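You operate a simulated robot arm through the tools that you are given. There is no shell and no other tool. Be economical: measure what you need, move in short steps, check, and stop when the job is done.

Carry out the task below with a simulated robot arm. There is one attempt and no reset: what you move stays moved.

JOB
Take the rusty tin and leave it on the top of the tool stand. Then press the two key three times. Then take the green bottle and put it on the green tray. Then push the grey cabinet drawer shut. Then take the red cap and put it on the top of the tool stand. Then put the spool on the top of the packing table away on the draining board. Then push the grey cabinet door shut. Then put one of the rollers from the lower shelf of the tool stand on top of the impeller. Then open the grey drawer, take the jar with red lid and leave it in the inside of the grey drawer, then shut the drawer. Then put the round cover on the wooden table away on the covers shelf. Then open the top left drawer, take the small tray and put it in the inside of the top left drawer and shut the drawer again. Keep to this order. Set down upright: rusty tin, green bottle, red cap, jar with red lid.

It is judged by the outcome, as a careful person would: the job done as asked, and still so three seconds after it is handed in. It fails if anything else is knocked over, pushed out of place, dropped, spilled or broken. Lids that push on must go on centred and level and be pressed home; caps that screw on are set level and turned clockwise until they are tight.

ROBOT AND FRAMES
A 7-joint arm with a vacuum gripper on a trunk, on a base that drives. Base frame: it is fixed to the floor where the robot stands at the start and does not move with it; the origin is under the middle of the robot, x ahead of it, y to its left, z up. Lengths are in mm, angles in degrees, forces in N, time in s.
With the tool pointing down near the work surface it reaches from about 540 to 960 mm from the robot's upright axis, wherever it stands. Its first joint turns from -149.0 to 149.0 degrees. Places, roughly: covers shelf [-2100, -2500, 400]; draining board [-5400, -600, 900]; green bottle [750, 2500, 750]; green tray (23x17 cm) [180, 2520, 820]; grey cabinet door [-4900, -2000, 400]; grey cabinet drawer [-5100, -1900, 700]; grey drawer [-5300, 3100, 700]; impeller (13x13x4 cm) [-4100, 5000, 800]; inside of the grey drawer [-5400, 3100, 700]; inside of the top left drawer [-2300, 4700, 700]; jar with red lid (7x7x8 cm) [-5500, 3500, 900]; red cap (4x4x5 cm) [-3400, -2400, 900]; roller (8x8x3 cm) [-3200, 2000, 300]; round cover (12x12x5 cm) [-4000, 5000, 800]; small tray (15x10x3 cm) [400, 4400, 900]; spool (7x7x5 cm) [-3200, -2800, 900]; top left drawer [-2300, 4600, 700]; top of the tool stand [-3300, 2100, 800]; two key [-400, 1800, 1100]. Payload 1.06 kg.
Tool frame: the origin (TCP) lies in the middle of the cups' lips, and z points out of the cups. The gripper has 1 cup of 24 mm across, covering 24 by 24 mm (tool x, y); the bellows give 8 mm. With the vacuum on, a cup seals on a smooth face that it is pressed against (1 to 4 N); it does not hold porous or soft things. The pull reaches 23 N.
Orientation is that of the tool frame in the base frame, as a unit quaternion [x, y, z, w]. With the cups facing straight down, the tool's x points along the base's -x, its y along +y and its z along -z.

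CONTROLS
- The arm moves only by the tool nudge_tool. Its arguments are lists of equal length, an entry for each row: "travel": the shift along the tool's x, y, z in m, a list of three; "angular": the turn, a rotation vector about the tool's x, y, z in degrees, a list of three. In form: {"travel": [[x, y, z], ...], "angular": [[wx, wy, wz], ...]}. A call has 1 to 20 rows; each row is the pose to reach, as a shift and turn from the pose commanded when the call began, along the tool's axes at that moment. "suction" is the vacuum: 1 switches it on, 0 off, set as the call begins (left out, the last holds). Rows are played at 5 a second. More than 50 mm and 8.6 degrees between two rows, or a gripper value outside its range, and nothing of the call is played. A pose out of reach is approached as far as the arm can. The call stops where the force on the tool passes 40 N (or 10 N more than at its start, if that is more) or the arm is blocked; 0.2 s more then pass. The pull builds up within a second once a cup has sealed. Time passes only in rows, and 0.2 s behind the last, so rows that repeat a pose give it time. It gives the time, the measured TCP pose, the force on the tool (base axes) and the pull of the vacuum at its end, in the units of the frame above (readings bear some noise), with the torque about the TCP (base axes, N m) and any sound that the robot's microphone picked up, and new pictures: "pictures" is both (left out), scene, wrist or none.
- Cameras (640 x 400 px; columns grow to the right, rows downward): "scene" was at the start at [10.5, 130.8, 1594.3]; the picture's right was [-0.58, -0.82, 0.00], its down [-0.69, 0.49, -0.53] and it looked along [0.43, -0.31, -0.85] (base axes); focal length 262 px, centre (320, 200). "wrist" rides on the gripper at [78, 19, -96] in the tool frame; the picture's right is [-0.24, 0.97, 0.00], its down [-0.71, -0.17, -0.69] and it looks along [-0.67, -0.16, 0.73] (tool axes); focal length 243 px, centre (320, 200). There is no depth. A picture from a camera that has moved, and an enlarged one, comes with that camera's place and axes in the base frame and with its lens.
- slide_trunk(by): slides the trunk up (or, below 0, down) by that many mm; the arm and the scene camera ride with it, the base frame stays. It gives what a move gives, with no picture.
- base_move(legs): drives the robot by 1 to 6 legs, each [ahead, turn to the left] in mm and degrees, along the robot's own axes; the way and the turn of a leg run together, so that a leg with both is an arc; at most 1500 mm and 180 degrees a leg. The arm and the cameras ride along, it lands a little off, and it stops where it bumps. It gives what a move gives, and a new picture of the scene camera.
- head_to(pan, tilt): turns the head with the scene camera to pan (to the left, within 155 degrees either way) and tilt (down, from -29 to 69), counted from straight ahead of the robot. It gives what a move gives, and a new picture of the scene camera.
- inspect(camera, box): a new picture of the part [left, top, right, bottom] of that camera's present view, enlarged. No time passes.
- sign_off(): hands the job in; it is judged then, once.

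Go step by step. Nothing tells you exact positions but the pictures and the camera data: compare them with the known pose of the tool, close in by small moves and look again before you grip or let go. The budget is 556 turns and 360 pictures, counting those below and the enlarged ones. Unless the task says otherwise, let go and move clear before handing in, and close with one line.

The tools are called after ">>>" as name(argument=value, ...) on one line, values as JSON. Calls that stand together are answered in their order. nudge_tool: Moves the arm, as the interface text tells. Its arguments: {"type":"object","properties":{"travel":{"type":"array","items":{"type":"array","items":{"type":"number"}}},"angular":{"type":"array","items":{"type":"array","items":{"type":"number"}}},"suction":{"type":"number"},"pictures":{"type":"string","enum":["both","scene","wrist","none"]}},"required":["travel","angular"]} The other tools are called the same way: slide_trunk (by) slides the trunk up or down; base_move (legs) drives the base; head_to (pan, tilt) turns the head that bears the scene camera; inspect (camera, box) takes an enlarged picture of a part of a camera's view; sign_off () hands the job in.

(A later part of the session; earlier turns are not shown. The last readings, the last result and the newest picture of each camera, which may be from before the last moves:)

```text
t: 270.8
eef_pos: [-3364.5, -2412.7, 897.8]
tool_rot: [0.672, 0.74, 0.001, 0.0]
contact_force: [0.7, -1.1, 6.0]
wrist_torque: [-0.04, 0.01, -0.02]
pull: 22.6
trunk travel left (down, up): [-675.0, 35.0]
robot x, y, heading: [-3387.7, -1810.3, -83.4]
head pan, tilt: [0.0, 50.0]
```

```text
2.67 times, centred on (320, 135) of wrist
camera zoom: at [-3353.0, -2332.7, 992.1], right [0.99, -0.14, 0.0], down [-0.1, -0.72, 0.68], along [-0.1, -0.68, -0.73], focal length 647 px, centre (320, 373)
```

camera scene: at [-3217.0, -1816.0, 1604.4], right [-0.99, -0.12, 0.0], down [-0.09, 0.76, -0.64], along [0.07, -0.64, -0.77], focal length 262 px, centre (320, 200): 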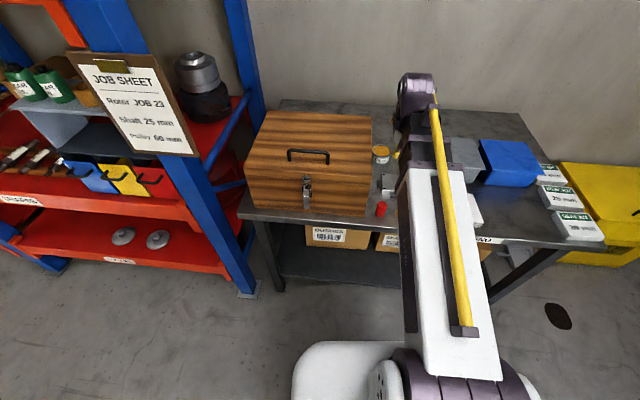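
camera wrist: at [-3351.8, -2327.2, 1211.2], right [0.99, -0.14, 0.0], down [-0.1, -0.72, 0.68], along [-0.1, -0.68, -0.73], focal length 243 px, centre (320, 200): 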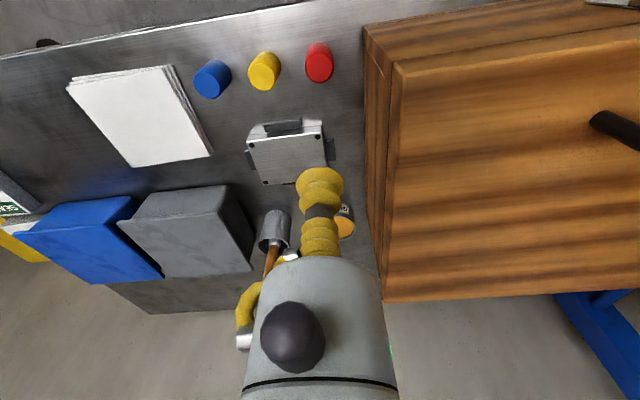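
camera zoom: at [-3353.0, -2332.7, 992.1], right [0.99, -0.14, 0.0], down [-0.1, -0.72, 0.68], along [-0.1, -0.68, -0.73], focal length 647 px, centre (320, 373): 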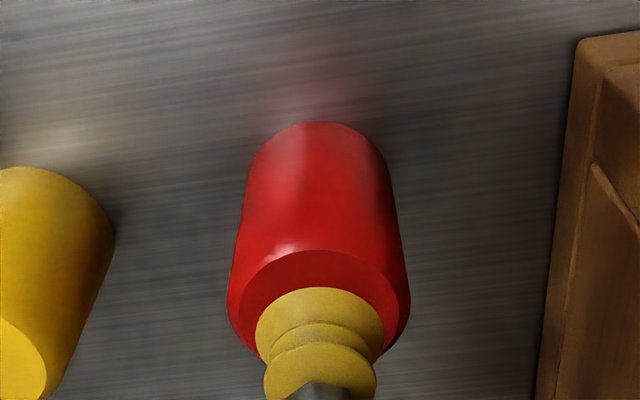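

Cap sealed. I lift it, then take the west corridor north to the tool stand.

>>> nudge_tool(travel=[[0, 0, -0.01], [0, 0, -0.04], [0, 0, -0.09], [0, 0, -0.14], [0, 0, -0.19], [0, 0, -0.24], [0, 0, -0.29], [0, 0, -0.31]], angular=[[0, 0, 0], [0, 0, 0], [0, 0, 0], [0, 0, 0], [0, 0, 0], [0, 0, 0], [0, 0, 0], [0, 0, 0]], pictures="wrist")

>>> base_move(legs=[[0, -121], [1220, 0], [0, -51]])

>>> head_to(pan=0, tilt=30)

```text
t: 272.6
eef_pos: [-3365.7, -2413.8, 1205.1]
tool_rot: [0.672, 0.74, 0.002, -0.001]
contact_force: [-1.0, 0.6, -0.3]
wrist_torque: [-0.02, 0.02, -0.02]
pull: 23.0
trunk travel left (down, up): [-675.0, 35.0]
robot x, y, heading: [-3390.8, -1800.7, -83.3]
head pan, tilt: [0.0, 50.0]
camera wrist: at [-3354.6, -2335.0, 1299.3], right [0.99, -0.14, 0.0], down [-0.1, -0.72, 0.68], along [-0.1, -0.68, -0.73], focal length 243 px, centre (320, 200)
```

wrist: 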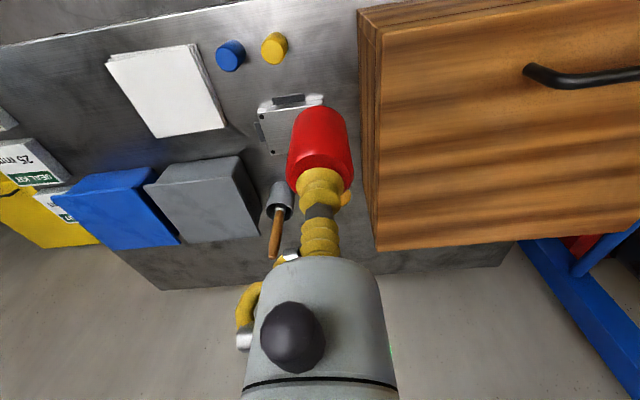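

```text
t: 286.2
eef_pos: [-4619.8, -708.8, 1203.5]
tool_rot: [0.782, -0.623, 0.001, 0.002]
contact_force: [-0.2, 0.3, -0.3]
wrist_torque: [-0.04, -0.01, 0.04]
pull: 22.5
trunk travel left (down, up): [-675.0, 35.0]
robot x, y, heading: [-4518.7, -1314.2, 104.4]
head pan, tilt: [0.0, 50.0]
camera scene: at [-4692.8, -1320.4, 1604.4], right [0.97, 0.24, 0.0], down [0.19, -0.74, -0.64], along [-0.16, 0.62, -0.77], focal length 262 px, centre (320, 200)
```

scene: 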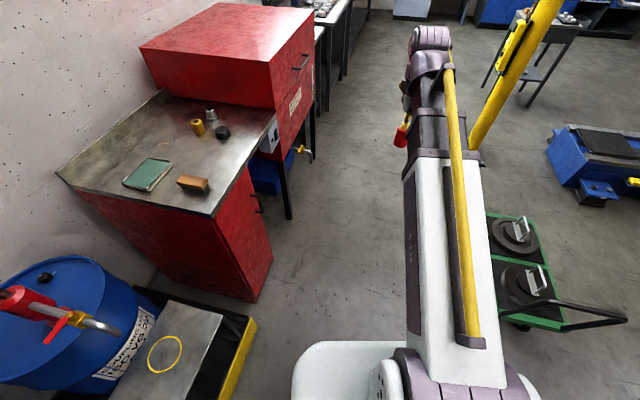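

```text
t: 287.0
eef_pos: [-4620.1, -707.9, 1204.5]
tool_rot: [0.782, -0.623, 0.001, 0.002]
contact_force: [-0.6, -0.1, -0.3]
wrist_torque: [-0.01, 0.01, -0.01]
pull: 22.9
trunk travel left (down, up): [-675.0, 35.0]
robot x, y, heading: [-4517.1, -1311.6, 104.4]
head pan, tilt: [0.0, 30.0]
camera scene: at [-4696.2, -1307.5, 1633.9], right [0.97, 0.24, 0.0], down [0.12, -0.49, -0.87], along [-0.21, 0.84, -0.5], focal length 262 px, centre (320, 200)
```

scene: 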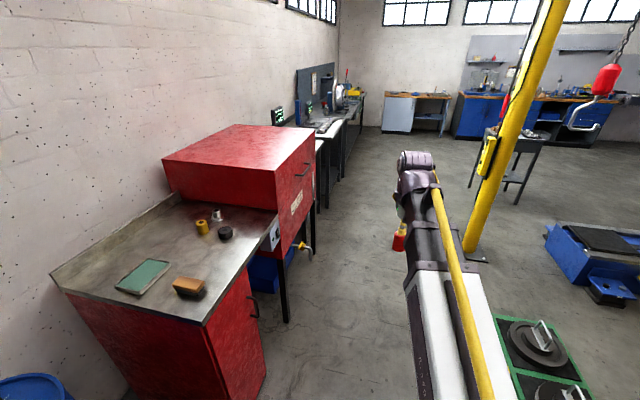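

>>> base_move(legs=[[500, 0], [0, -14], [1450, 0], [1300, 0]])

```text
t: 303.9
eef_pos: [-4640.7, 2556.5, 1203.7]
tool_rot: [0.717, -0.697, 0.001, 0.002]
contact_force: [0.0, 0.6, 0.1]
wrist_torque: [-0.03, 0.01, 0.03]
pull: 22.9
trunk travel left (down, up): [-675.0, 35.0]
robot x, y, heading: [-4659.2, 1939.7, 92.6]
head pan, tilt: [0.0, 30.0]
camera scene: at [-4831.6, 1982.1, 1633.9], right [1.0, 0.05, 0.0], down [0.02, -0.5, -0.87], along [-0.04, 0.86, -0.5], focal length 262 px, centre (320, 200)
```

scene: 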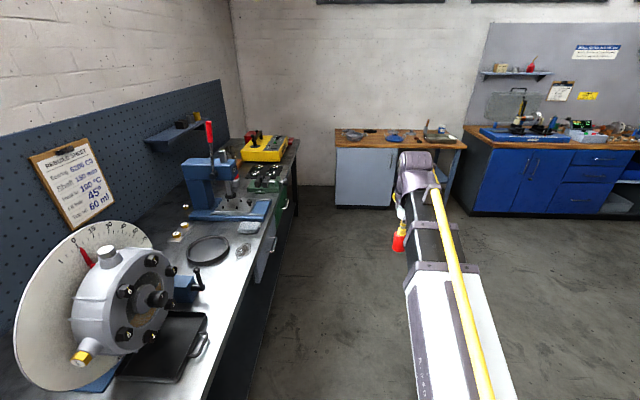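

>>> base_move(legs=[[0, -86], [500, 0]])

>>> nudge_tool(travel=[[0, 0, 0]], angular=[[0, 0, 0]], pictures="wrist")

```text
t: 310.3
eef_pos: [-3572.2, 2055.8, 1205.2]
tool_rot: [-0.063, 0.998, 0.001, -0.002]
contact_force: [0.6, -0.5, -0.2]
wrist_torque: [-0.01, -0.01, 0.0]
pull: 23.2
trunk travel left (down, up): [-675.0, 35.0]
robot x, y, heading: [-4183.8, 2014.4, 8.5]
head pan, tilt: [0.0, 30.0]
camera scene: at [-4163.3, 2189.6, 1633.9], right [0.15, -0.99, 0.0], down [-0.49, -0.07, -0.87], along [0.86, 0.13, -0.5], focal length 262 px, centre (320, 200)
```

scene: 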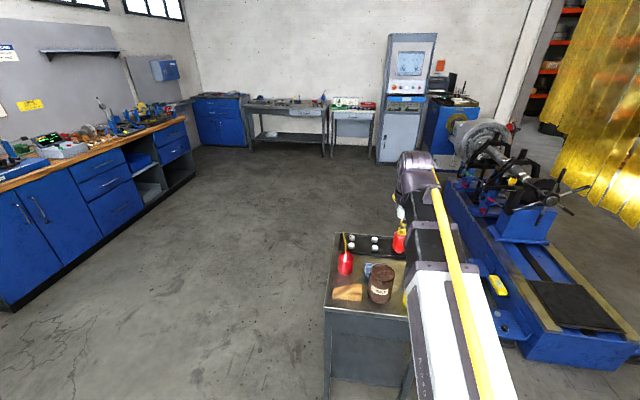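

```text
t: 310.7
eef_pos: [-3573.5, 2056.0, 1203.5]
tool_rot: [-0.063, 0.998, 0.001, -0.003]
contact_force: [0.5, 1.4, 0.1]
wrist_torque: [-0.02, -0.03, 0.0]
pull: 22.3
trunk travel left (down, up): [-675.0, 35.0]
robot x, y, heading: [-4181.5, 2014.5, 8.6]
head pan, tilt: [0.0, 30.0]
camera wrist: at [-3652.7, 2064.5, 1298.8], right [0.11, 0.99, 0.0], down [0.73, -0.08, 0.68], along [0.68, -0.07, -0.73], focal length 243 px, centre (320, 200)
```

wrist: 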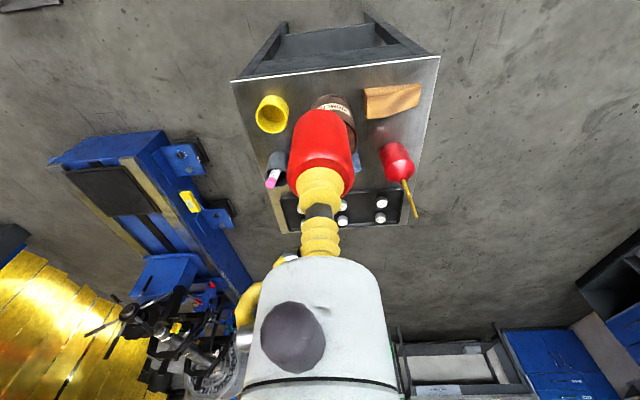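

>>> nudge_tool(travel=[[-0.045, -0.02, 0], [-0.09, -0.04, 0], [-0.135, -0.06, 0], [-0.179, -0.079, 0], [-0.179, -0.079, 0.05], [-0.179, -0.079, 0.1], [-0.179, -0.079, 0.15], [-0.179, -0.079, 0.2]], angular=[[0, 0, 0], [0, 0, 0], [0, 0, 0], [0, 0, 0], [0, 0, 0], [0, 0, 0], [0, 0, 0], [0, 0, 0]], pictures="wrist")

```text
t: 312.5
eef_pos: [-3386.2, 1999.8, 1003.7]
tool_rot: [-0.064, 0.998, 0.001, -0.002]
contact_force: [0.3, -0.2, -0.5]
wrist_torque: [-0.02, -0.01, 0.0]
pull: 23.0
trunk travel left (down, up): [-675.0, 35.0]
robot x, y, heading: [-4180.1, 2014.2, 8.3]
head pan, tilt: [0.0, 30.0]
camera wrist: at [-3465.5, 2010.0, 1097.2], right [0.11, 0.99, 0.0], down [0.73, -0.08, 0.68], along [0.68, -0.07, -0.73], focal length 243 px, centre (320, 200)
```

wrist: 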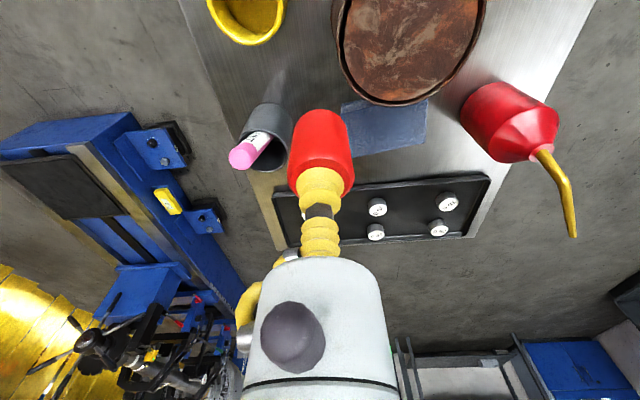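

>>> nudge_tool(travel=[[-0.003, 0, 0.045], [-0.003, 0, 0.09], [-0.003, 0, 0.12]], angular=[[0, 0, 0], [0, 0, 0], [0, 0, 0]], pictures="wrist")

```text
t: 313.3
eef_pos: [-3382.5, 2001.0, 880.8]
tool_rot: [-0.063, 0.998, 0.0, -0.002]
contact_force: [-0.2, -0.1, 0.1]
wrist_torque: [-0.03, 0.0, 0.03]
pull: 23.2
trunk travel left (down, up): [-675.0, 35.0]
robot x, y, heading: [-4184.8, 2017.6, 8.5]
head pan, tilt: [0.0, 30.0]
camera wrist: at [-3461.8, 2010.0, 976.0], right [0.11, 0.99, 0.0], down [0.73, -0.08, 0.68], along [0.68, -0.07, -0.73], focal length 243 px, centre (320, 200)
```

wrist: 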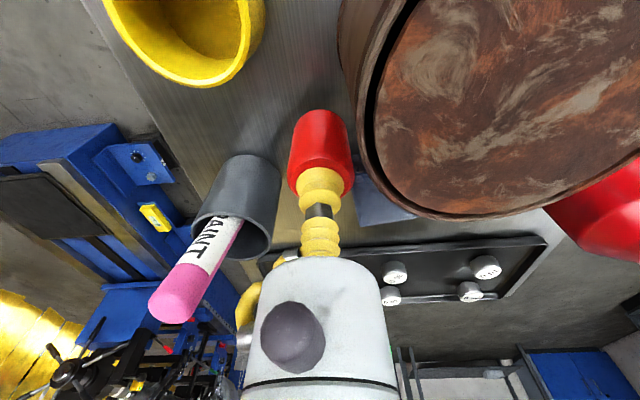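

>>> nudge_tool(travel=[[0, 0, 0.008], [0, 0, 0.014], [0, 0, 0.018], [0, 0, 0.022]], angular=[[0, 0, 0], [0, 0, 0], [0, 0, 0], [0, 0, 0]], pictures="none")

```text
t: 314.3
eef_pos: [-3383.6, 2002.3, 862.3]
tool_rot: [-0.064, 0.998, 0.001, -0.002]
contact_force: [-0.2, 0.5, -0.2]
wrist_torque: [0.01, -0.03, -0.02]
pull: 22.5
trunk travel left (down, up): [-675.0, 35.0]
robot x, y, heading: [-4179.6, 2009.2, 8.3]
head pan, tilt: [0.0, 30.0]
```

>>> nudge_tool(travel=[[0, 0, 0.004], [0, 0, 0.007], [0, 0, 0.01]], angular=[[0, 0, 0], [0, 0, 0], [0, 0, 0]], pictures="none")

>>> inspect(camera="wrist", box=[200, 60, 440, 210])

```text
t: 315.1
eef_pos: [-3385.6, 2001.3, 852.0]
tool_rot: [-0.064, 0.998, 0.001, -0.001]
contact_force: [-0.2, 0.3, -0.7]
wrist_torque: [-0.01, -0.01, 0.0]
pull: 23.3
trunk travel left (down, up): [-675.0, 35.0]
robot x, y, heading: [-4182.5, 2013.8, 8.4]
head pan, tilt: [0.0, 30.0]
```

```text
2.67 times, centred on (320, 135) of wrist
camera zoom: at [-3464.0, 2009.5, 945.2], right [0.11, 0.99, 0.0], down [0.73, -0.08, 0.68], along [0.68, -0.07, -0.73], focal length 647 px, centre (320, 373)
```

zoom: 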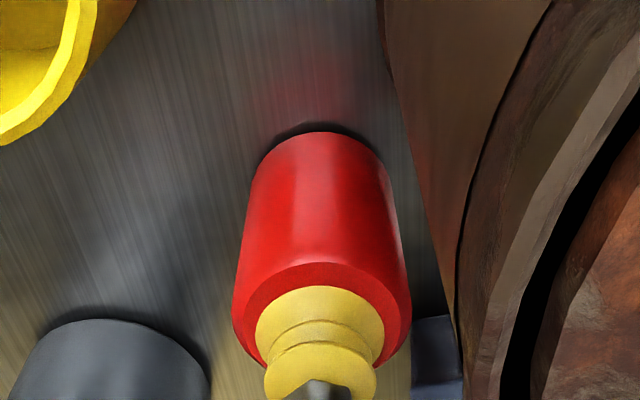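

Nearly down, some millimetres left. I continue in small steps.

>>> nudge_tool(travel=[[0, 0, 0.003], [0, 0, 0.005], [0, 0, 0.007]], angular=[[0, 0, 0], [0, 0, 0], [0, 0, 0]], pictures="none")

```text
t: 315.9
eef_pos: [-3383.8, 1999.9, 847.5]
tool_rot: [-0.063, 0.998, 0.001, -0.001]
contact_force: [2.8, -1.1, 17.5]
wrist_torque: [-0.02, -0.01, 0.0]
pull: 22.9
trunk travel left (down, up): [-675.0, 35.0]
robot x, y, heading: [-4184.7, 2013.3, 8.4]
head pan, tilt: [0.0, 30.0]
```

>>> nudge_tool(travel=[[0, 0, -0.005], [0, 0, -0.005], [0, 0, -0.005], [0, 0, -0.01], [0, 0, -0.03], [0, 0, -0.07], [0, 0, -0.12], [0, 0, -0.17], [0, 0, -0.22], [0, 0, -0.27]], angular=[[0, 0, 0], [0, 0, 0], [0, 0, 0], [0, 0, 0], [0, 0, 0], [0, 0, 0], [0, 0, 0], [0, 0, 0], [0, 0, 0], [0, 0, 0]], suction=0, pictures="wrist")

```text
t: 318.1
eef_pos: [-3382.4, 2000.7, 1114.8]
tool_rot: [-0.064, 0.998, 0.001, -0.002]
contact_force: [-0.3, -0.1, -0.1]
wrist_torque: [0.01, 0.0, 0.01]
pull: 0.1
trunk travel left (down, up): [-675.0, 35.0]
robot x, y, heading: [-4182.0, 2015.7, 8.5]
head pan, tilt: [0.0, 30.0]
camera wrist: at [-3462.3, 2009.9, 1208.7], right [0.11, 0.99, 0.0], down [0.73, -0.08, 0.68], along [0.68, -0.07, -0.73], focal length 243 px, centre (320, 200)
```

wrist: 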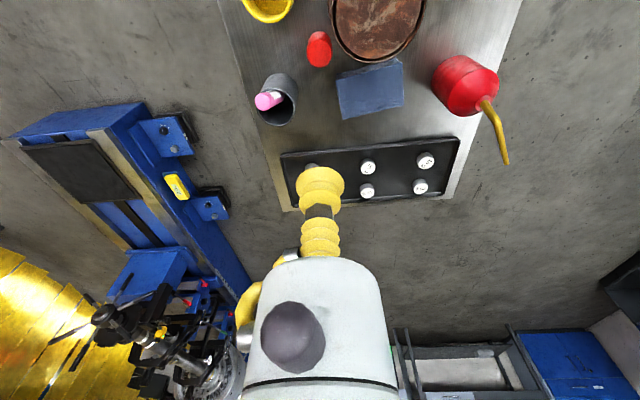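

Cap stands well. Now I tuck the arm and drive back south for the spool.

>>> nudge_tool(travel=[[0.045, 0, -0.02], [0.09, 0, -0.04], [0.135, 0, -0.06], [0.18, 0, -0.08]], angular=[[0, 0, 0], [0, 0, 0], [0, 0, 0], [0, 0, 0]], pictures="none")

>>> base_move(legs=[[-480, 0], [0, -98.5], [1400, 0], [1300, 0]])

```text
t: 319.1
eef_pos: [-3561.0, 1976.5, 1195.1]
tool_rot: [-0.063, 0.998, 0.001, -0.001]
contact_force: [-0.2, -0.4, 1.1]
wrist_torque: [-0.01, 0.0, -0.01]
pull: 0.1
trunk travel left (down, up): [-675.0, 35.0]
robot x, y, heading: [-4181.6, 2016.0, 8.7]
head pan, tilt: [0.0, 30.0]
```

```text
t: 338.7
eef_pos: [-4878.1, -1331.2, 1194.8]
tool_rot: [0.728, 0.686, 0.002, -0.001]
contact_force: [-0.4, -0.3, 0.6]
wrist_torque: [-0.01, 0.04, -0.01]
pull: 0.0
trunk travel left (down, up): [-675.0, 35.0]
robot x, y, heading: [-4725.7, -722.5, -92.1]
head pan, tilt: [0.0, 30.0]
camera scene: at [-4560.0, -775.6, 1633.9], right [-1.0, 0.04, 0.0], down [0.02, 0.5, -0.87], along [-0.03, -0.87, -0.5], focal length 262 px, centre (320, 200)
```

scene: 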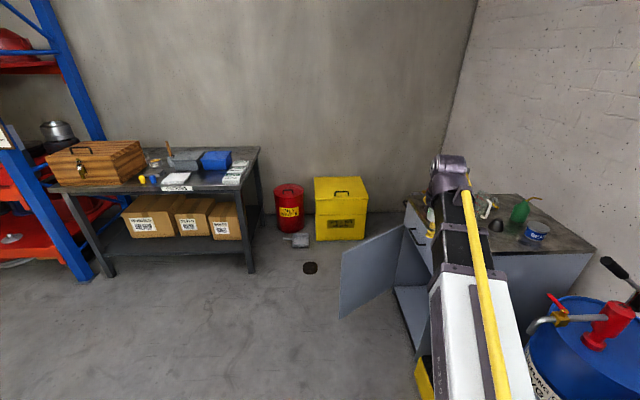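

>>> base_move(legs=[[0, 51.4], [1000, 0], [850, 0], [0, -45]])

>>> nudge_tool(travel=[[0, 0, 0]], angular=[[0, 0, 0]], pictures="wrist")

```text
t: 352.4
eef_pos: [-3449.8, -2577.5, 1195.1]
tool_rot: [0.697, 0.717, 0.002, 0.0]
contact_force: [0.4, -0.2, 0.3]
wrist_torque: [-0.02, 0.05, 0.01]
pull: 0.0
trunk travel left (down, up): [-675.0, 35.0]
robot x, y, heading: [-3351.1, -1961.6, -87.2]
head pan, tilt: [0.0, 30.0]
camera scene: at [-3179.8, -1998.4, 1634.0], right [-1.0, -0.05, 0.0], down [-0.02, 0.5, -0.87], along [0.04, -0.87, -0.5], focal length 262 px, centre (320, 200)
```

scene: 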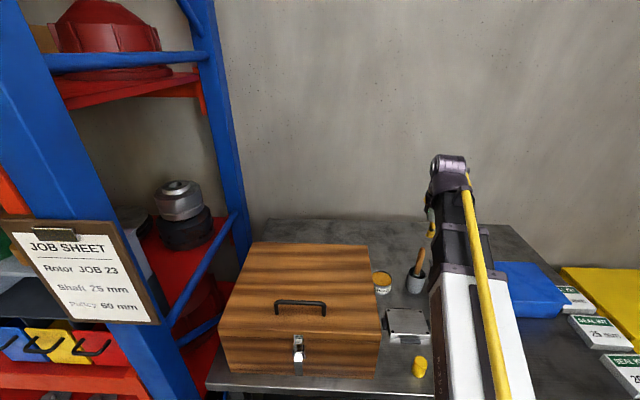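

```text
t: 352.8
eef_pos: [-3450.1, -2578.2, 1195.1]
tool_rot: [0.697, 0.717, 0.002, -0.001]
contact_force: [0.3, 0.1, 0.2]
wrist_torque: [-0.01, 0.01, 0.04]
pull: 0.0
trunk travel left (down, up): [-675.0, 35.0]
robot x, y, heading: [-3350.3, -1962.2, -87.5]
head pan, tilt: [0.0, 30.0]
camera wrist: at [-3432.6, -2499.5, 1288.9], right [0.98, -0.21, 0.0], down [-0.15, -0.71, 0.68], along [-0.14, -0.67, -0.73], focal length 243 px, centre (320, 200)
```

wrist: 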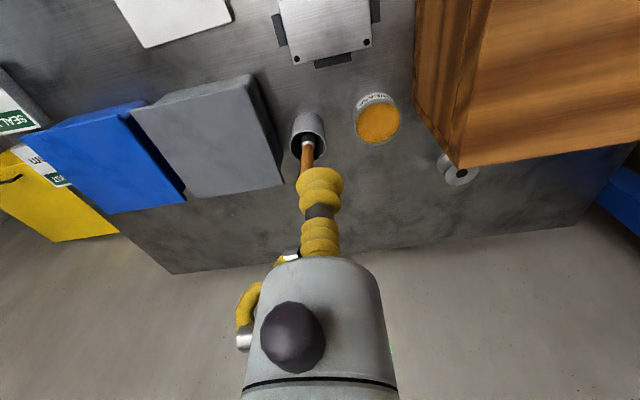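

>>> nudge_tool(travel=[[-0.035, 0.03, 0], [-0.07, 0.06, 0], [-0.105, 0.09, 0], [-0.14, 0.12, 0], [-0.175, 0.15, 0], [-0.21, 0.18, 0], [-0.24, 0.2, 0], [-0.26, 0.219, 0], [-0.26, 0.219, 0.04]], angular=[[0, 0, 0], [0, 0, 0], [0, 0, 0], [0, 0, 0], [0, 0, 0], [0, 0, 0], [0, 0, 0], [0, 0, 0], [0, 0, 0]], pictures="both")

```text
t: 354.8
eef_pos: [-3222.9, -2829.3, 1152.3]
tool_rot: [0.698, 0.716, 0.002, -0.001]
contact_force: [0.5, -0.5, -0.5]
wrist_torque: [0.0, 0.01, -0.01]
pull: 0.0
trunk travel left (down, up): [-675.0, 35.0]
robot x, y, heading: [-3349.1, -1961.3, -87.2]
head pan, tilt: [0.0, 30.0]
camera scene: at [-3179.5, -1998.5, 1634.0], right [-1.0, -0.05, 0.0], down [-0.02, 0.5, -0.87], along [0.04, -0.86, -0.5], focal length 262 px, centre (320, 200)
camera wrist: at [-3205.0, -2751.3, 1246.0], right [0.98, -0.21, 0.0], down [-0.15, -0.71, 0.68], along [-0.14, -0.67, -0.73], focal length 243 px, centre (320, 200)
```

scene: 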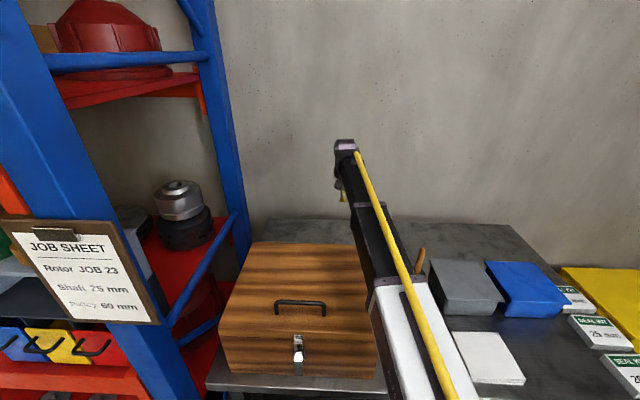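
wrist: 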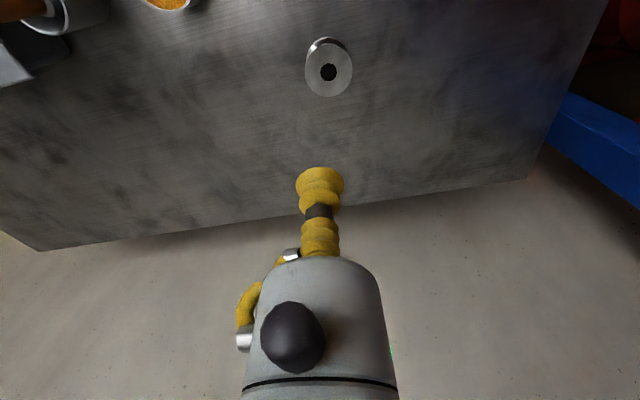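

>>> inspect(camera="wrist", box=[280, 30, 380, 110])

```text
5.00 times, centred on (330, 70) of wrist
camera zoom: at [-3205.0, -2751.3, 1246.0], right [0.98, -0.21, 0.0], down [-0.15, -0.71, 0.68], along [-0.14, -0.67, -0.73], focal length 1213 px, centre (270, 850)
```

zoom: 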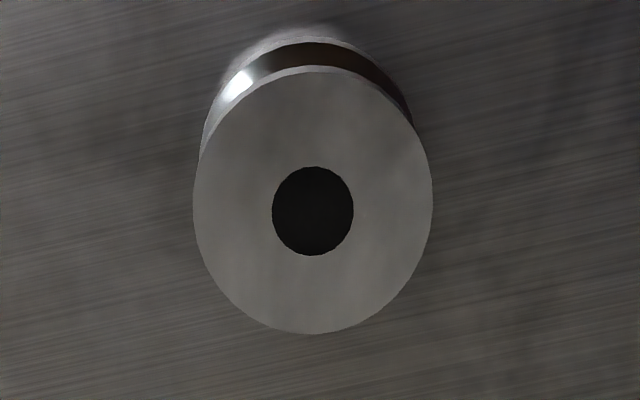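

>>> nudge_tool(travel=[[0, 0.01, 0.045], [0, 0.01, 0.09], [0, 0.01, 0.135], [0, 0.01, 0.18], [0, 0.01, 0.21]], angular=[[0, 0, 0], [0, 0, 0], [0, 0, 0], [0, 0, 0], [0, 0, 0]], pictures="none")

>>> inspect(camera="wrist", box=[200, 60, 440, 210])

```text
t: 356.0
eef_pos: [-3215.5, -2828.4, 945.3]
tool_rot: [0.697, 0.717, 0.002, 0.0]
contact_force: [-0.2, -0.1, 0.0]
wrist_torque: [-0.02, 0.03, 0.02]
pull: 0.0
trunk travel left (down, up): [-675.0, 35.0]
robot x, y, heading: [-3350.3, -1961.7, -87.3]
head pan, tilt: [0.0, 30.0]
```

```text
2.67 times, centred on (320, 135) of wrist
camera zoom: at [-3198.2, -2749.5, 1038.0], right [0.98, -0.21, 0.0], down [-0.15, -0.71, 0.68], along [-0.14, -0.67, -0.73], focal length 647 px, centre (320, 373)
```

zoom: 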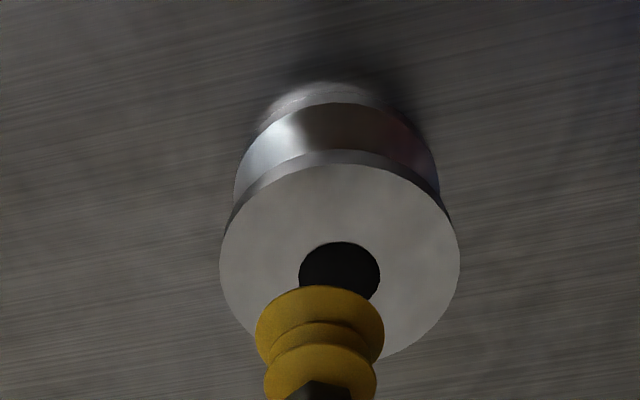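

>>> nudge_tool(travel=[[0, 0.002, 0.03], [0, 0.002, 0.05], [0, 0.002, 0.057], [0, 0.002, 0.06], [0, 0.002, 0.063], [0, 0.002, 0.063], [0, 0.002, 0.063]], angular=[[0, 0, 0], [0, 0, 0], [0, 0, 0], [0, 0, 0], [0, 0, 0], [0, 0, 0], [0, 0, 0]], suction=1, pictures="none")

>>> inspect(camera="wrist", box=[200, 90, 440, 240])

```text
t: 357.3
eef_pos: [-3212.3, -2828.2, 887.3]
tool_rot: [0.697, 0.717, 0.0, 0.002]
contact_force: [-0.2, 4.8, 21.7]
wrist_torque: [0.0, 0.0, 0.0]
pull: 22.8
trunk travel left (down, up): [-675.0, 35.0]
robot x, y, heading: [-3351.0, -1958.0, -87.0]
head pan, tilt: [0.0, 30.0]
stopped in row 6: the force on the tool passed its limit at 42 N (the readings are from after the stop); the commanded pose is now the measured one
```

```text
2.67 times, centred on (320, 165) of wrist
camera zoom: at [-3195.4, -2749.4, 980.4], right [0.98, -0.21, 0.0], down [-0.15, -0.71, 0.69], along [-0.14, -0.67, -0.73], focal length 647 px, centre (320, 293)
```

zoom: 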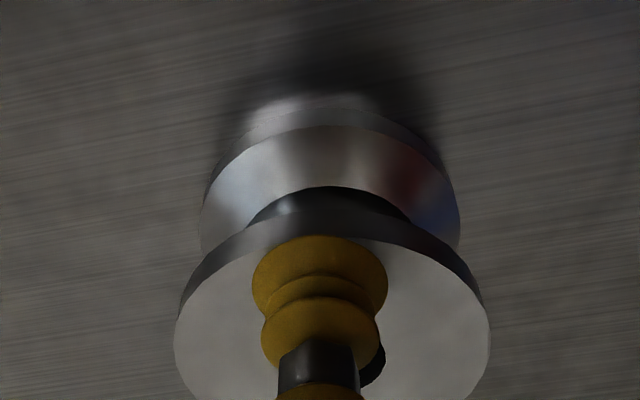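

Sealed on the flange. I lift slowly.

>>> nudge_tool(travel=[[0, 0, -0.006], [0, 0, -0.015], [0, 0, -0.025], [0, 0, -0.04], [0, 0, -0.07]], angular=[[0, 0, 0], [0, 0, 0], [0, 0, 0], [0, 0, 0], [0, 0, 0]], pictures="wrist")

```text
t: 358.5
eef_pos: [-3212.5, -2829.1, 952.8]
tool_rot: [0.697, 0.717, 0.0, 0.0]
contact_force: [-0.4, -0.5, -2.0]
wrist_torque: [0.02, -0.01, -0.01]
pull: 22.2
trunk travel left (down, up): [-675.0, 35.0]
robot x, y, heading: [-3353.2, -1957.5, -87.5]
head pan, tilt: [0.0, 30.0]
camera wrist: at [-3195.9, -2749.6, 1046.9], right [0.98, -0.21, 0.0], down [-0.15, -0.71, 0.68], along [-0.14, -0.67, -0.73], focal length 243 px, centre (320, 200)
```

wrist: 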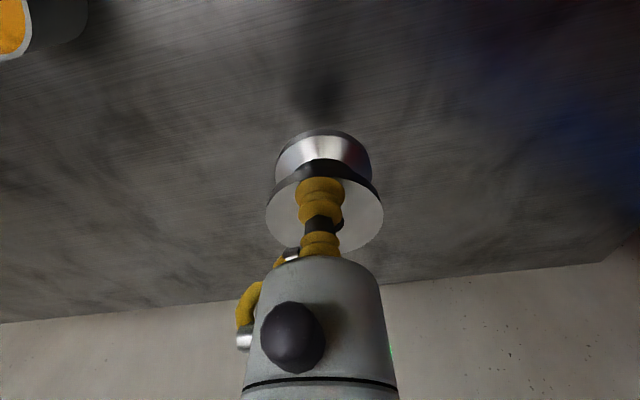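

>>> nudge_tool(travel=[[0, 0, -0.05], [0, 0, -0.1], [0, 0, -0.15], [0, 0, -0.2], [0, 0, -0.25], [0.04, -0.02, -0.25], [0.08, -0.05, -0.25], [0.12, -0.08, -0.25], [0.16, -0.11, -0.25], [0.2, -0.14, -0.25], [0.22, -0.15, -0.25]], angular=[[0, 0, 0], [0, 0, 0], [0, 0, 0], [0, 0, 0], [0, 0, 0], [0, 0, 0], [0, 0, 0], [0, 0, 0], [0, 0, 0], [0, 0, 0], [0, 0, 0]], pictures="none")

>>> base_move(legs=[[0, -137], [900, 0], [850, 0], [0, 45]])

>>> head_to(pan=0, tilt=45)

>>> nudge_tool(travel=[[0, 0, 0]], angular=[[0, 0, 0]], pictures="wrist")

```text
t: 360.9
eef_pos: [-3369.5, -2615.0, 1204.3]
tool_rot: [0.697, 0.717, 0.001, 0.001]
contact_force: [0.5, -0.3, -2.6]
wrist_torque: [0.02, 0.0, 0.0]
pull: 23.0
trunk travel left (down, up): [-675.0, 35.0]
robot x, y, heading: [-3350.4, -1965.2, -87.4]
head pan, tilt: [0.0, 30.0]
```

```text
t: 377.4
eef_pos: [-5318.9, -771.8, 1204.0]
tool_rot: [1.0, 0.023, 0.0, 0.002]
contact_force: [1.1, 0.7, -1.9]
wrist_torque: [-0.02, -0.02, 0.02]
pull: 23.0
trunk travel left (down, up): [-675.0, 35.0]
robot x, y, heading: [-4664.8, -780.7, -176.4]
head pan, tilt: [0.0, 30.0]
camera scene: at [-4700.8, -951.5, 1633.9], right [-0.07, 1.0, 0.0], down [0.5, 0.03, -0.87], along [-0.86, -0.06, -0.5], focal length 262 px, centre (320, 200)
```

scene: 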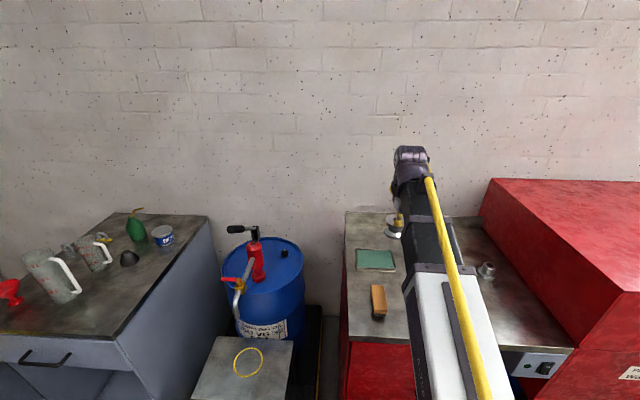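

```text
t: 378.2
eef_pos: [-5320.0, -771.8, 1203.7]
tool_rot: [1.0, 0.023, 0.0, 0.001]
contact_force: [-0.6, 0.3, -1.6]
wrist_torque: [-0.04, -0.05, 0.02]
pull: 23.5
trunk travel left (down, up): [-675.0, 35.0]
robot x, y, heading: [-4667.4, -780.7, -176.4]
head pan, tilt: [0.0, 45.0]
camera scene: at [-4691.8, -950.7, 1611.4], right [-0.07, 1.0, 0.0], down [0.71, 0.05, -0.71], along [-0.71, -0.05, -0.71], focal length 262 px, centre (320, 200)
```

scene: 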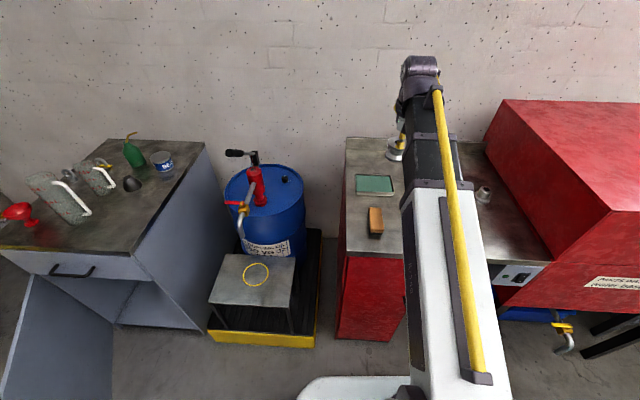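

```text
t: 378.6
eef_pos: [-5320.7, -771.6, 1204.0]
tool_rot: [1.0, 0.022, 0.0, 0.001]
contact_force: [0.2, -0.3, -2.3]
wrist_torque: [-0.03, -0.01, -0.02]
pull: 22.2
trunk travel left (down, up): [-675.0, 35.0]
robot x, y, heading: [-4663.0, -781.6, -176.2]
head pan, tilt: [0.0, 45.0]
camera wrist: at [-5240.4, -787.3, 1297.2], right [-0.19, -0.98, 0.0], down [-0.72, 0.14, 0.68], along [-0.67, 0.13, -0.73], focal length 243 px, centre (320, 200)
```

wrist: 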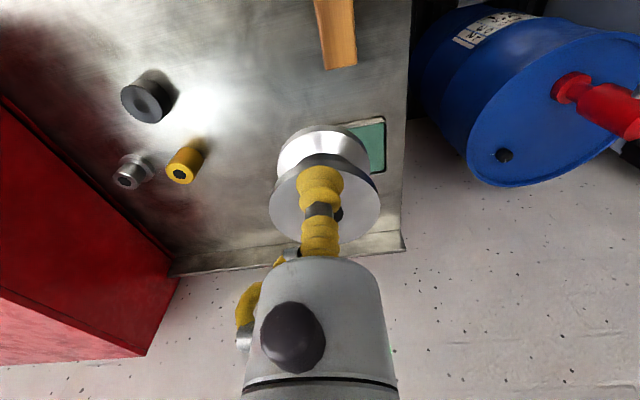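

The worktop with the sponge and rinsed parts is the draining board; free area near (-5400, -660). I move over it.

>>> nudge_tool(travel=[[-0.018, -0.038, 0], [-0.036, -0.076, 0], [-0.052, -0.114, 0], [-0.052, -0.114, 0.04], [-0.052, -0.114, 0.08], [-0.052, -0.114, 0.12], [-0.052, -0.114, 0.16], [-0.052, -0.114, 0.2]], angular=[[0, 0, 0], [0, 0, 0], [0, 0, 0], [0, 0, 0], [0, 0, 0], [0, 0, 0], [0, 0, 0], [0, 0, 0]], pictures="both")

```text
t: 380.4
eef_pos: [-5378.3, -661.0, 1002.0]
tool_rot: [1.0, 0.023, 0.0, 0.0]
contact_force: [0.4, 0.0, -1.8]
wrist_torque: [-0.01, -0.07, 0.0]
pull: 23.4
trunk travel left (down, up): [-675.0, 35.0]
robot x, y, heading: [-4668.3, -779.8, -176.3]
head pan, tilt: [0.0, 45.0]
camera scene: at [-4691.9, -950.7, 1611.4], right [-0.07, 1.0, 0.0], down [0.71, 0.05, -0.71], along [-0.71, -0.05, -0.71], focal length 262 px, centre (320, 200)
camera wrist: at [-5298.6, -675.9, 1096.4], right [-0.19, -0.98, 0.0], down [-0.72, 0.14, 0.68], along [-0.67, 0.13, -0.73], focal length 243 px, centre (320, 200)
```

scene: 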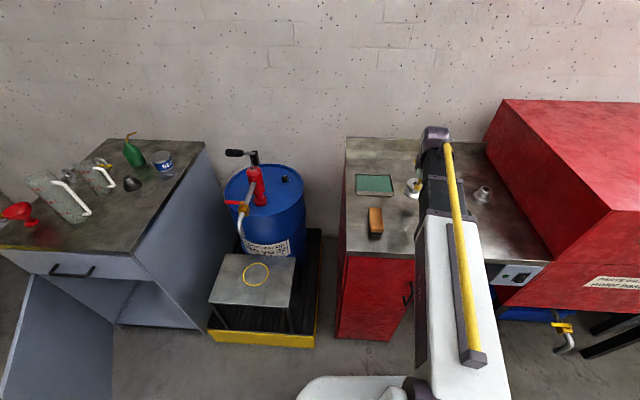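
wrist: 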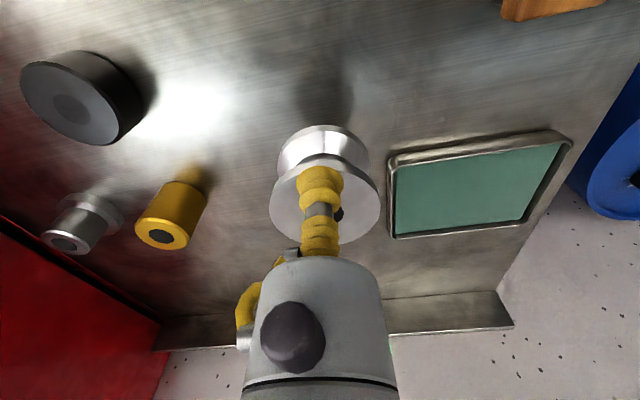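

>>> nudge_tool(travel=[[0, 0, 0.02], [0, 0, 0.04], [0, 0, 0.048], [0, 0, 0.056]], angular=[[0, 0, 0], [0, 0, 0], [0, 0, 0], [0, 0, 0]], pictures="wrist")

```text
t: 381.4
eef_pos: [-5378.3, -661.9, 948.8]
tool_rot: [1.0, 0.022, 0.0, 0.001]
contact_force: [0.3, 0.1, -3.2]
wrist_torque: [0.0, -0.01, 0.0]
pull: 23.2
trunk travel left (down, up): [-675.0, 35.0]
robot x, y, heading: [-4667.4, -778.8, -176.6]
head pan, tilt: [0.0, 45.0]
camera wrist: at [-5297.8, -676.1, 1042.3], right [-0.19, -0.98, 0.0], down [-0.72, 0.14, 0.68], along [-0.67, 0.13, -0.73], focal length 243 px, centre (320, 200)
```

wrist: 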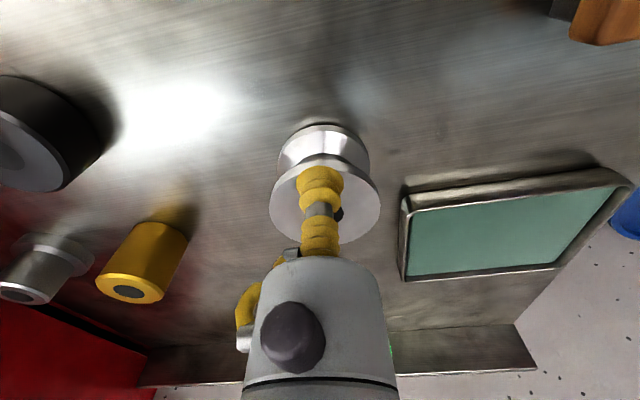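

>>> nudge_tool(travel=[[0, 0, 0.004], [0, 0, 0.008], [0, 0, 0.012]], angular=[[0, 0, 0], [0, 0, 0], [0, 0, 0]], pictures="none")

```text
t: 382.2
eef_pos: [-5375.4, -661.8, 936.9]
tool_rot: [1.0, 0.022, -0.002, 0.002]
contact_force: [-5.2, 2.7, 29.5]
wrist_torque: [0.01, 0.0, -0.04]
pull: 22.7
trunk travel left (down, up): [-675.0, 35.0]
robot x, y, heading: [-4666.3, -776.7, -176.3]
head pan, tilt: [0.0, 45.0]
```

>>> nudge_tool(travel=[[0, 0, -0.006], [0, 0, -0.006], [0, 0, -0.006], [0, 0, -0.012], [0, 0, -0.03], [0, 0, -0.07], [0, 0, -0.12], [0, 0, -0.17], [0, 0, -0.22], [0, 0, -0.27]], angular=[[0, 0, 0], [0, 0, 0], [0, 0, 0], [0, 0, 0], [0, 0, 0], [0, 0, 0], [0, 0, 0], [0, 0, 0], [0, 0, 0], [0, 0, 0]], suction=0, pictures="wrist")

```text
t: 384.4
eef_pos: [-5373.7, -660.7, 1205.4]
tool_rot: [1.0, 0.023, 0.0, 0.0]
contact_force: [0.3, -0.1, 0.1]
wrist_torque: [-0.04, -0.01, 0.02]
pull: 0.0
trunk travel left (down, up): [-675.0, 35.0]
robot x, y, heading: [-4663.8, -779.7, -176.5]
head pan, tilt: [0.0, 45.0]
camera wrist: at [-5294.4, -675.5, 1300.0], right [-0.19, -0.98, 0.0], down [-0.72, 0.14, 0.68], along [-0.67, 0.13, -0.73], focal length 243 px, centre (320, 200)
```

wrist: 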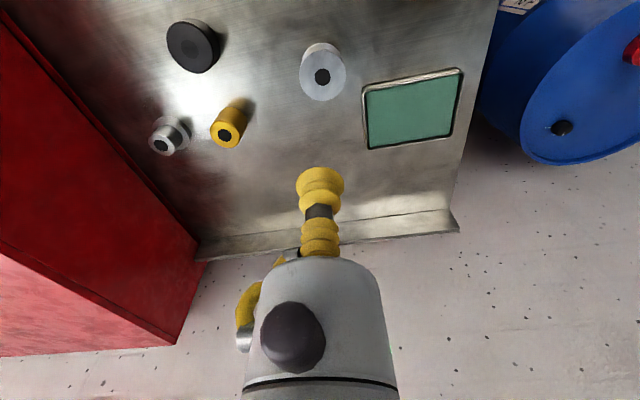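

Spool is on the board. Next, the cabinet door: I drive to face it again.

>>> base_move(legs=[[0, 121], [1290, 0], [0, -124]])

>>> slide_trunk(by=-240)

>>> head_to(pan=5, tilt=35)

```text
t: 400.9
eef_pos: [-4629.0, -1719.4, 1205.4]
tool_rot: [0.999, 0.052, 0.0, 0.001]
contact_force: [-1.2, -0.2, 0.2]
wrist_torque: [0.01, -0.02, -0.04]
pull: 0.0
trunk travel left (down, up): [-675.0, 35.0]
robot x, y, heading: [-3916.5, -1797.1, -172.8]
head pan, tilt: [0.0, 45.0]
camera scene: at [-3930.7, -1971.0, 1611.3], right [-0.12, 0.99, 0.0], down [0.7, 0.09, -0.71], along [-0.7, -0.09, -0.71], focal length 262 px, centre (320, 200)
```

scene: 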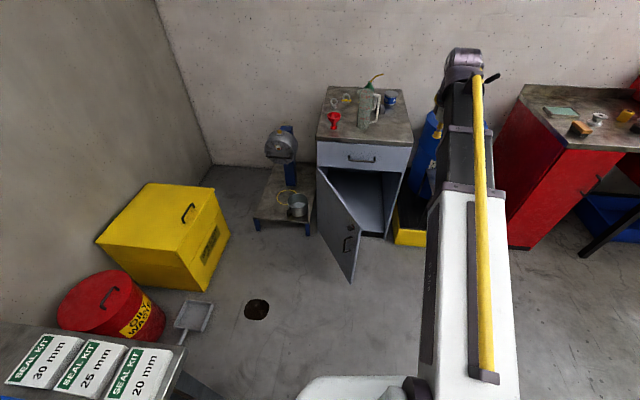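

```text
t: 403.4
eef_pos: [-4628.9, -1720.4, 966.0]
tool_rot: [0.999, 0.052, 0.0, 0.0]
contact_force: [0.4, -0.5, 0.8]
wrist_torque: [0.01, -0.03, -0.04]
pull: 0.0
trunk travel left (down, up): [-435.0, 275.0]
robot x, y, heading: [-3914.6, -1798.0, -173.0]
head pan, tilt: [0.0, 45.0]
```

```text
t: 404.1
eef_pos: [-4628.6, -1720.5, 965.4]
tool_rot: [0.999, 0.053, 0.0, 0.001]
contact_force: [0.1, -0.2, 0.5]
wrist_torque: [0.03, 0.01, 0.01]
pull: 0.1
trunk travel left (down, up): [-435.0, 275.0]
robot x, y, heading: [-3917.2, -1798.0, -173.0]
head pan, tilt: [5.0, 35.0]
camera scene: at [-3936.1, -1979.4, 1386.1], right [-0.21, 0.98, 0.0], down [0.56, 0.12, -0.82], along [-0.8, -0.17, -0.57], focal length 262 px, centre (320, 200)
```

scene: 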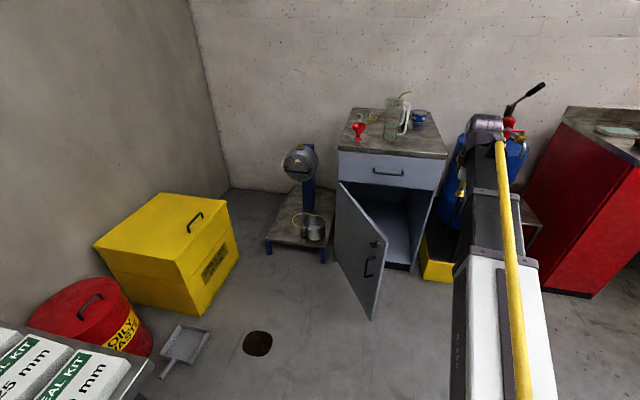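

Door: hinge near (-5128, -2137), free edge (-4735, -1876), top z 646. I square up the robot, shift the tool left and turn it horizontal at z ≈ 530.

>>> base_move(legs=[[-80, -7]])

>>> nudge_tool(travel=[[-0.015, 0.045, 0], [-0.03, 0.09, 0], [-0.045, 0.135, 0], [-0.06, 0.18, 0], [-0.075, 0.22, 0], [-0.09, 0.26, 0], [-0.1, 0.284, 0]], angular=[[0, 0, 0], [0, 0, 0], [0, 0, 0], [0, 0, 0], [0, 0, 0], [0, 0, 0], [0, 0, 0]], pictures="none")

>>> nudge_tool(travel=[[0, 0, 0.038], [0, 0, 0.076], [0, 0, 0.114], [0, 0, 0.152], [0, 0, 0.19], [0, 0, 0.228], [0, 0, 0.266], [0, 0, 0.304], [0, 0, 0.342], [0, 0, 0.38], [0, 0, 0.425]], angular=[[0, -8.18, 0], [0, -16.36, 0], [0, -24.54, 0], [0, -32.72, 0], [0, -40.9, 0], [0, -49.1, 0], [0, -57.3, 0], [0, -65.4, 0], [0, -73.6, 0], [0, -81.8, 0], [0, -90, 0]], pictures="both")

```text
t: 405.1
eef_pos: [-4532.9, -1628.6, 965.5]
tool_rot: [1.0, -0.01, 0.0, 0.001]
contact_force: [-0.5, 1.0, -0.7]
wrist_torque: [-0.02, 0.0, 0.03]
pull: 0.1
trunk travel left (down, up): [-435.0, 275.0]
robot x, y, heading: [-3832.1, -1793.0, -180.2]
head pan, tilt: [5.0, 35.0]
camera scene: at [-3877.9, -1970.4, 1386.1], right [-0.09, 1.0, 0.0], down [0.57, 0.05, -0.82], along [-0.82, -0.07, -0.57], focal length 262 px, centre (320, 200)
```

scene: 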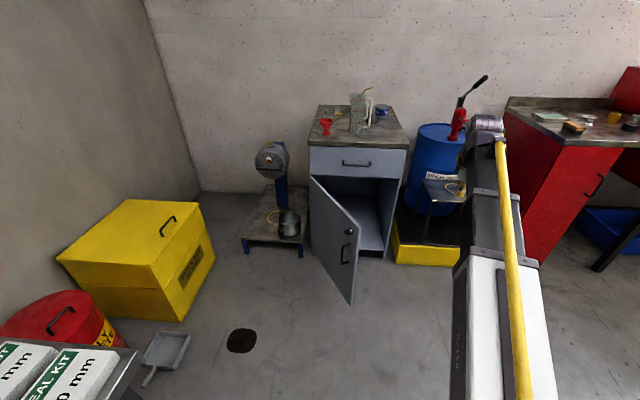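

```text
t: 406.7
eef_pos: [-4638.8, -1912.5, 967.4]
tool_rot: [1.0, -0.01, 0.0, 0.001]
contact_force: [0.3, 0.6, -0.1]
wrist_torque: [0.0, 0.0, 0.01]
pull: 0.1
trunk travel left (down, up): [-435.0, 275.0]
robot x, y, heading: [-3830.8, -1792.6, -179.8]
head pan, tilt: [5.0, 35.0]
```

```text
t: 409.3
eef_pos: [-4636.5, -1881.8, 525.2]
tool_rot: [0.72, -0.127, -0.682, 0.003]
contact_force: [-0.7, -0.3, -0.8]
wrist_torque: [-0.01, 0.0, 0.03]
pull: 0.0
trunk travel left (down, up): [-435.0, 275.0]
robot x, y, heading: [-3832.3, -1789.6, -179.8]
head pan, tilt: [5.0, 35.0]
stopped in row 11: the arm was blocked; the commanded pose is now the measured one
camera scene: at [-3877.8, -1970.5, 1386.1], right [-0.09, 1.0, 0.0], down [0.57, 0.05, -0.82], along [-0.82, -0.07, -0.57], focal length 262 px, centre (320, 200)
camera wrist: at [-4542.3, -1930.9, 457.3], right [-0.18, -0.9, 0.4], down [0.68, 0.18, 0.71], along [-0.71, 0.4, 0.57], focal length 243 px, centre (320, 200)
```

scene: 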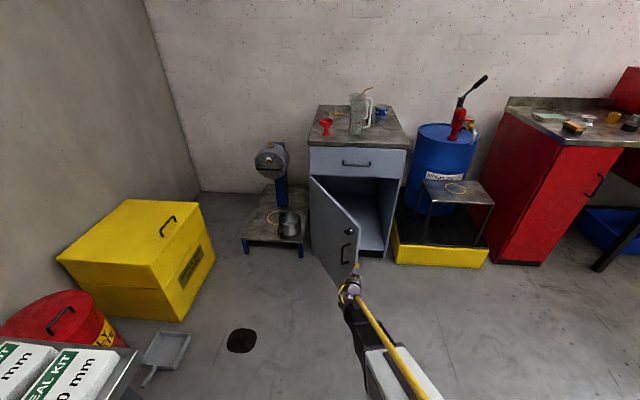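
wrist: 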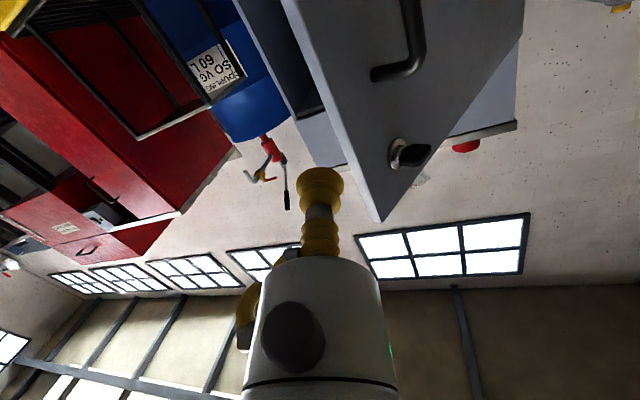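

>>> nudge_tool(travel=[[0.005, 0.027, -0.005], [0.01, 0.053, -0.009]], angular=[[0, 0, 0], [0, 0, 0]], pictures="both")

```text
t: 409.9
eef_pos: [-4636.3, -1938.4, 527.0]
tool_rot: [0.72, -0.127, -0.683, 0.002]
contact_force: [0.0, 0.3, -0.5]
wrist_torque: [-0.02, -0.01, -0.01]
pull: 0.1
trunk travel left (down, up): [-435.0, 275.0]
robot x, y, heading: [-3836.2, -1795.1, -180.1]
head pan, tilt: [5.0, 35.0]
camera scene: at [-3877.7, -1970.3, 1386.2], right [-0.09, 1.0, 0.0], down [0.57, 0.05, -0.82], along [-0.82, -0.07, -0.57], focal length 262 px, centre (320, 200)
camera wrist: at [-4542.7, -1987.5, 458.0], right [-0.18, -0.9, 0.4], down [0.68, 0.18, 0.71], along [-0.71, 0.4, 0.58], focal length 243 px, centre (320, 200)
```

scene: 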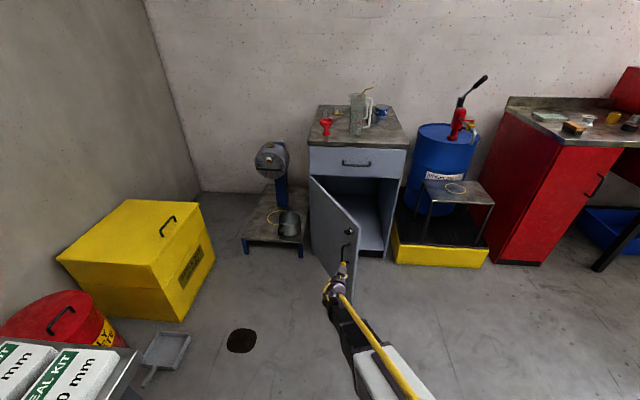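
wrist: 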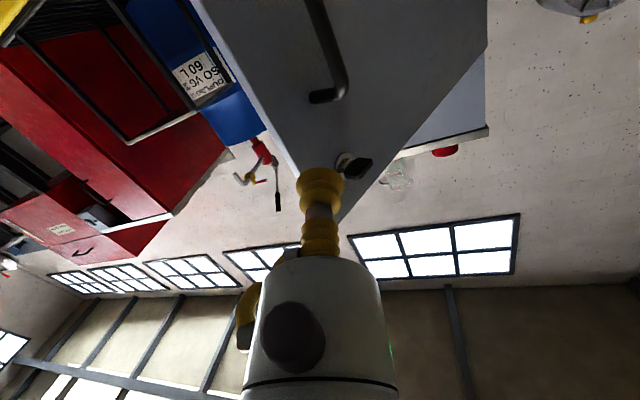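

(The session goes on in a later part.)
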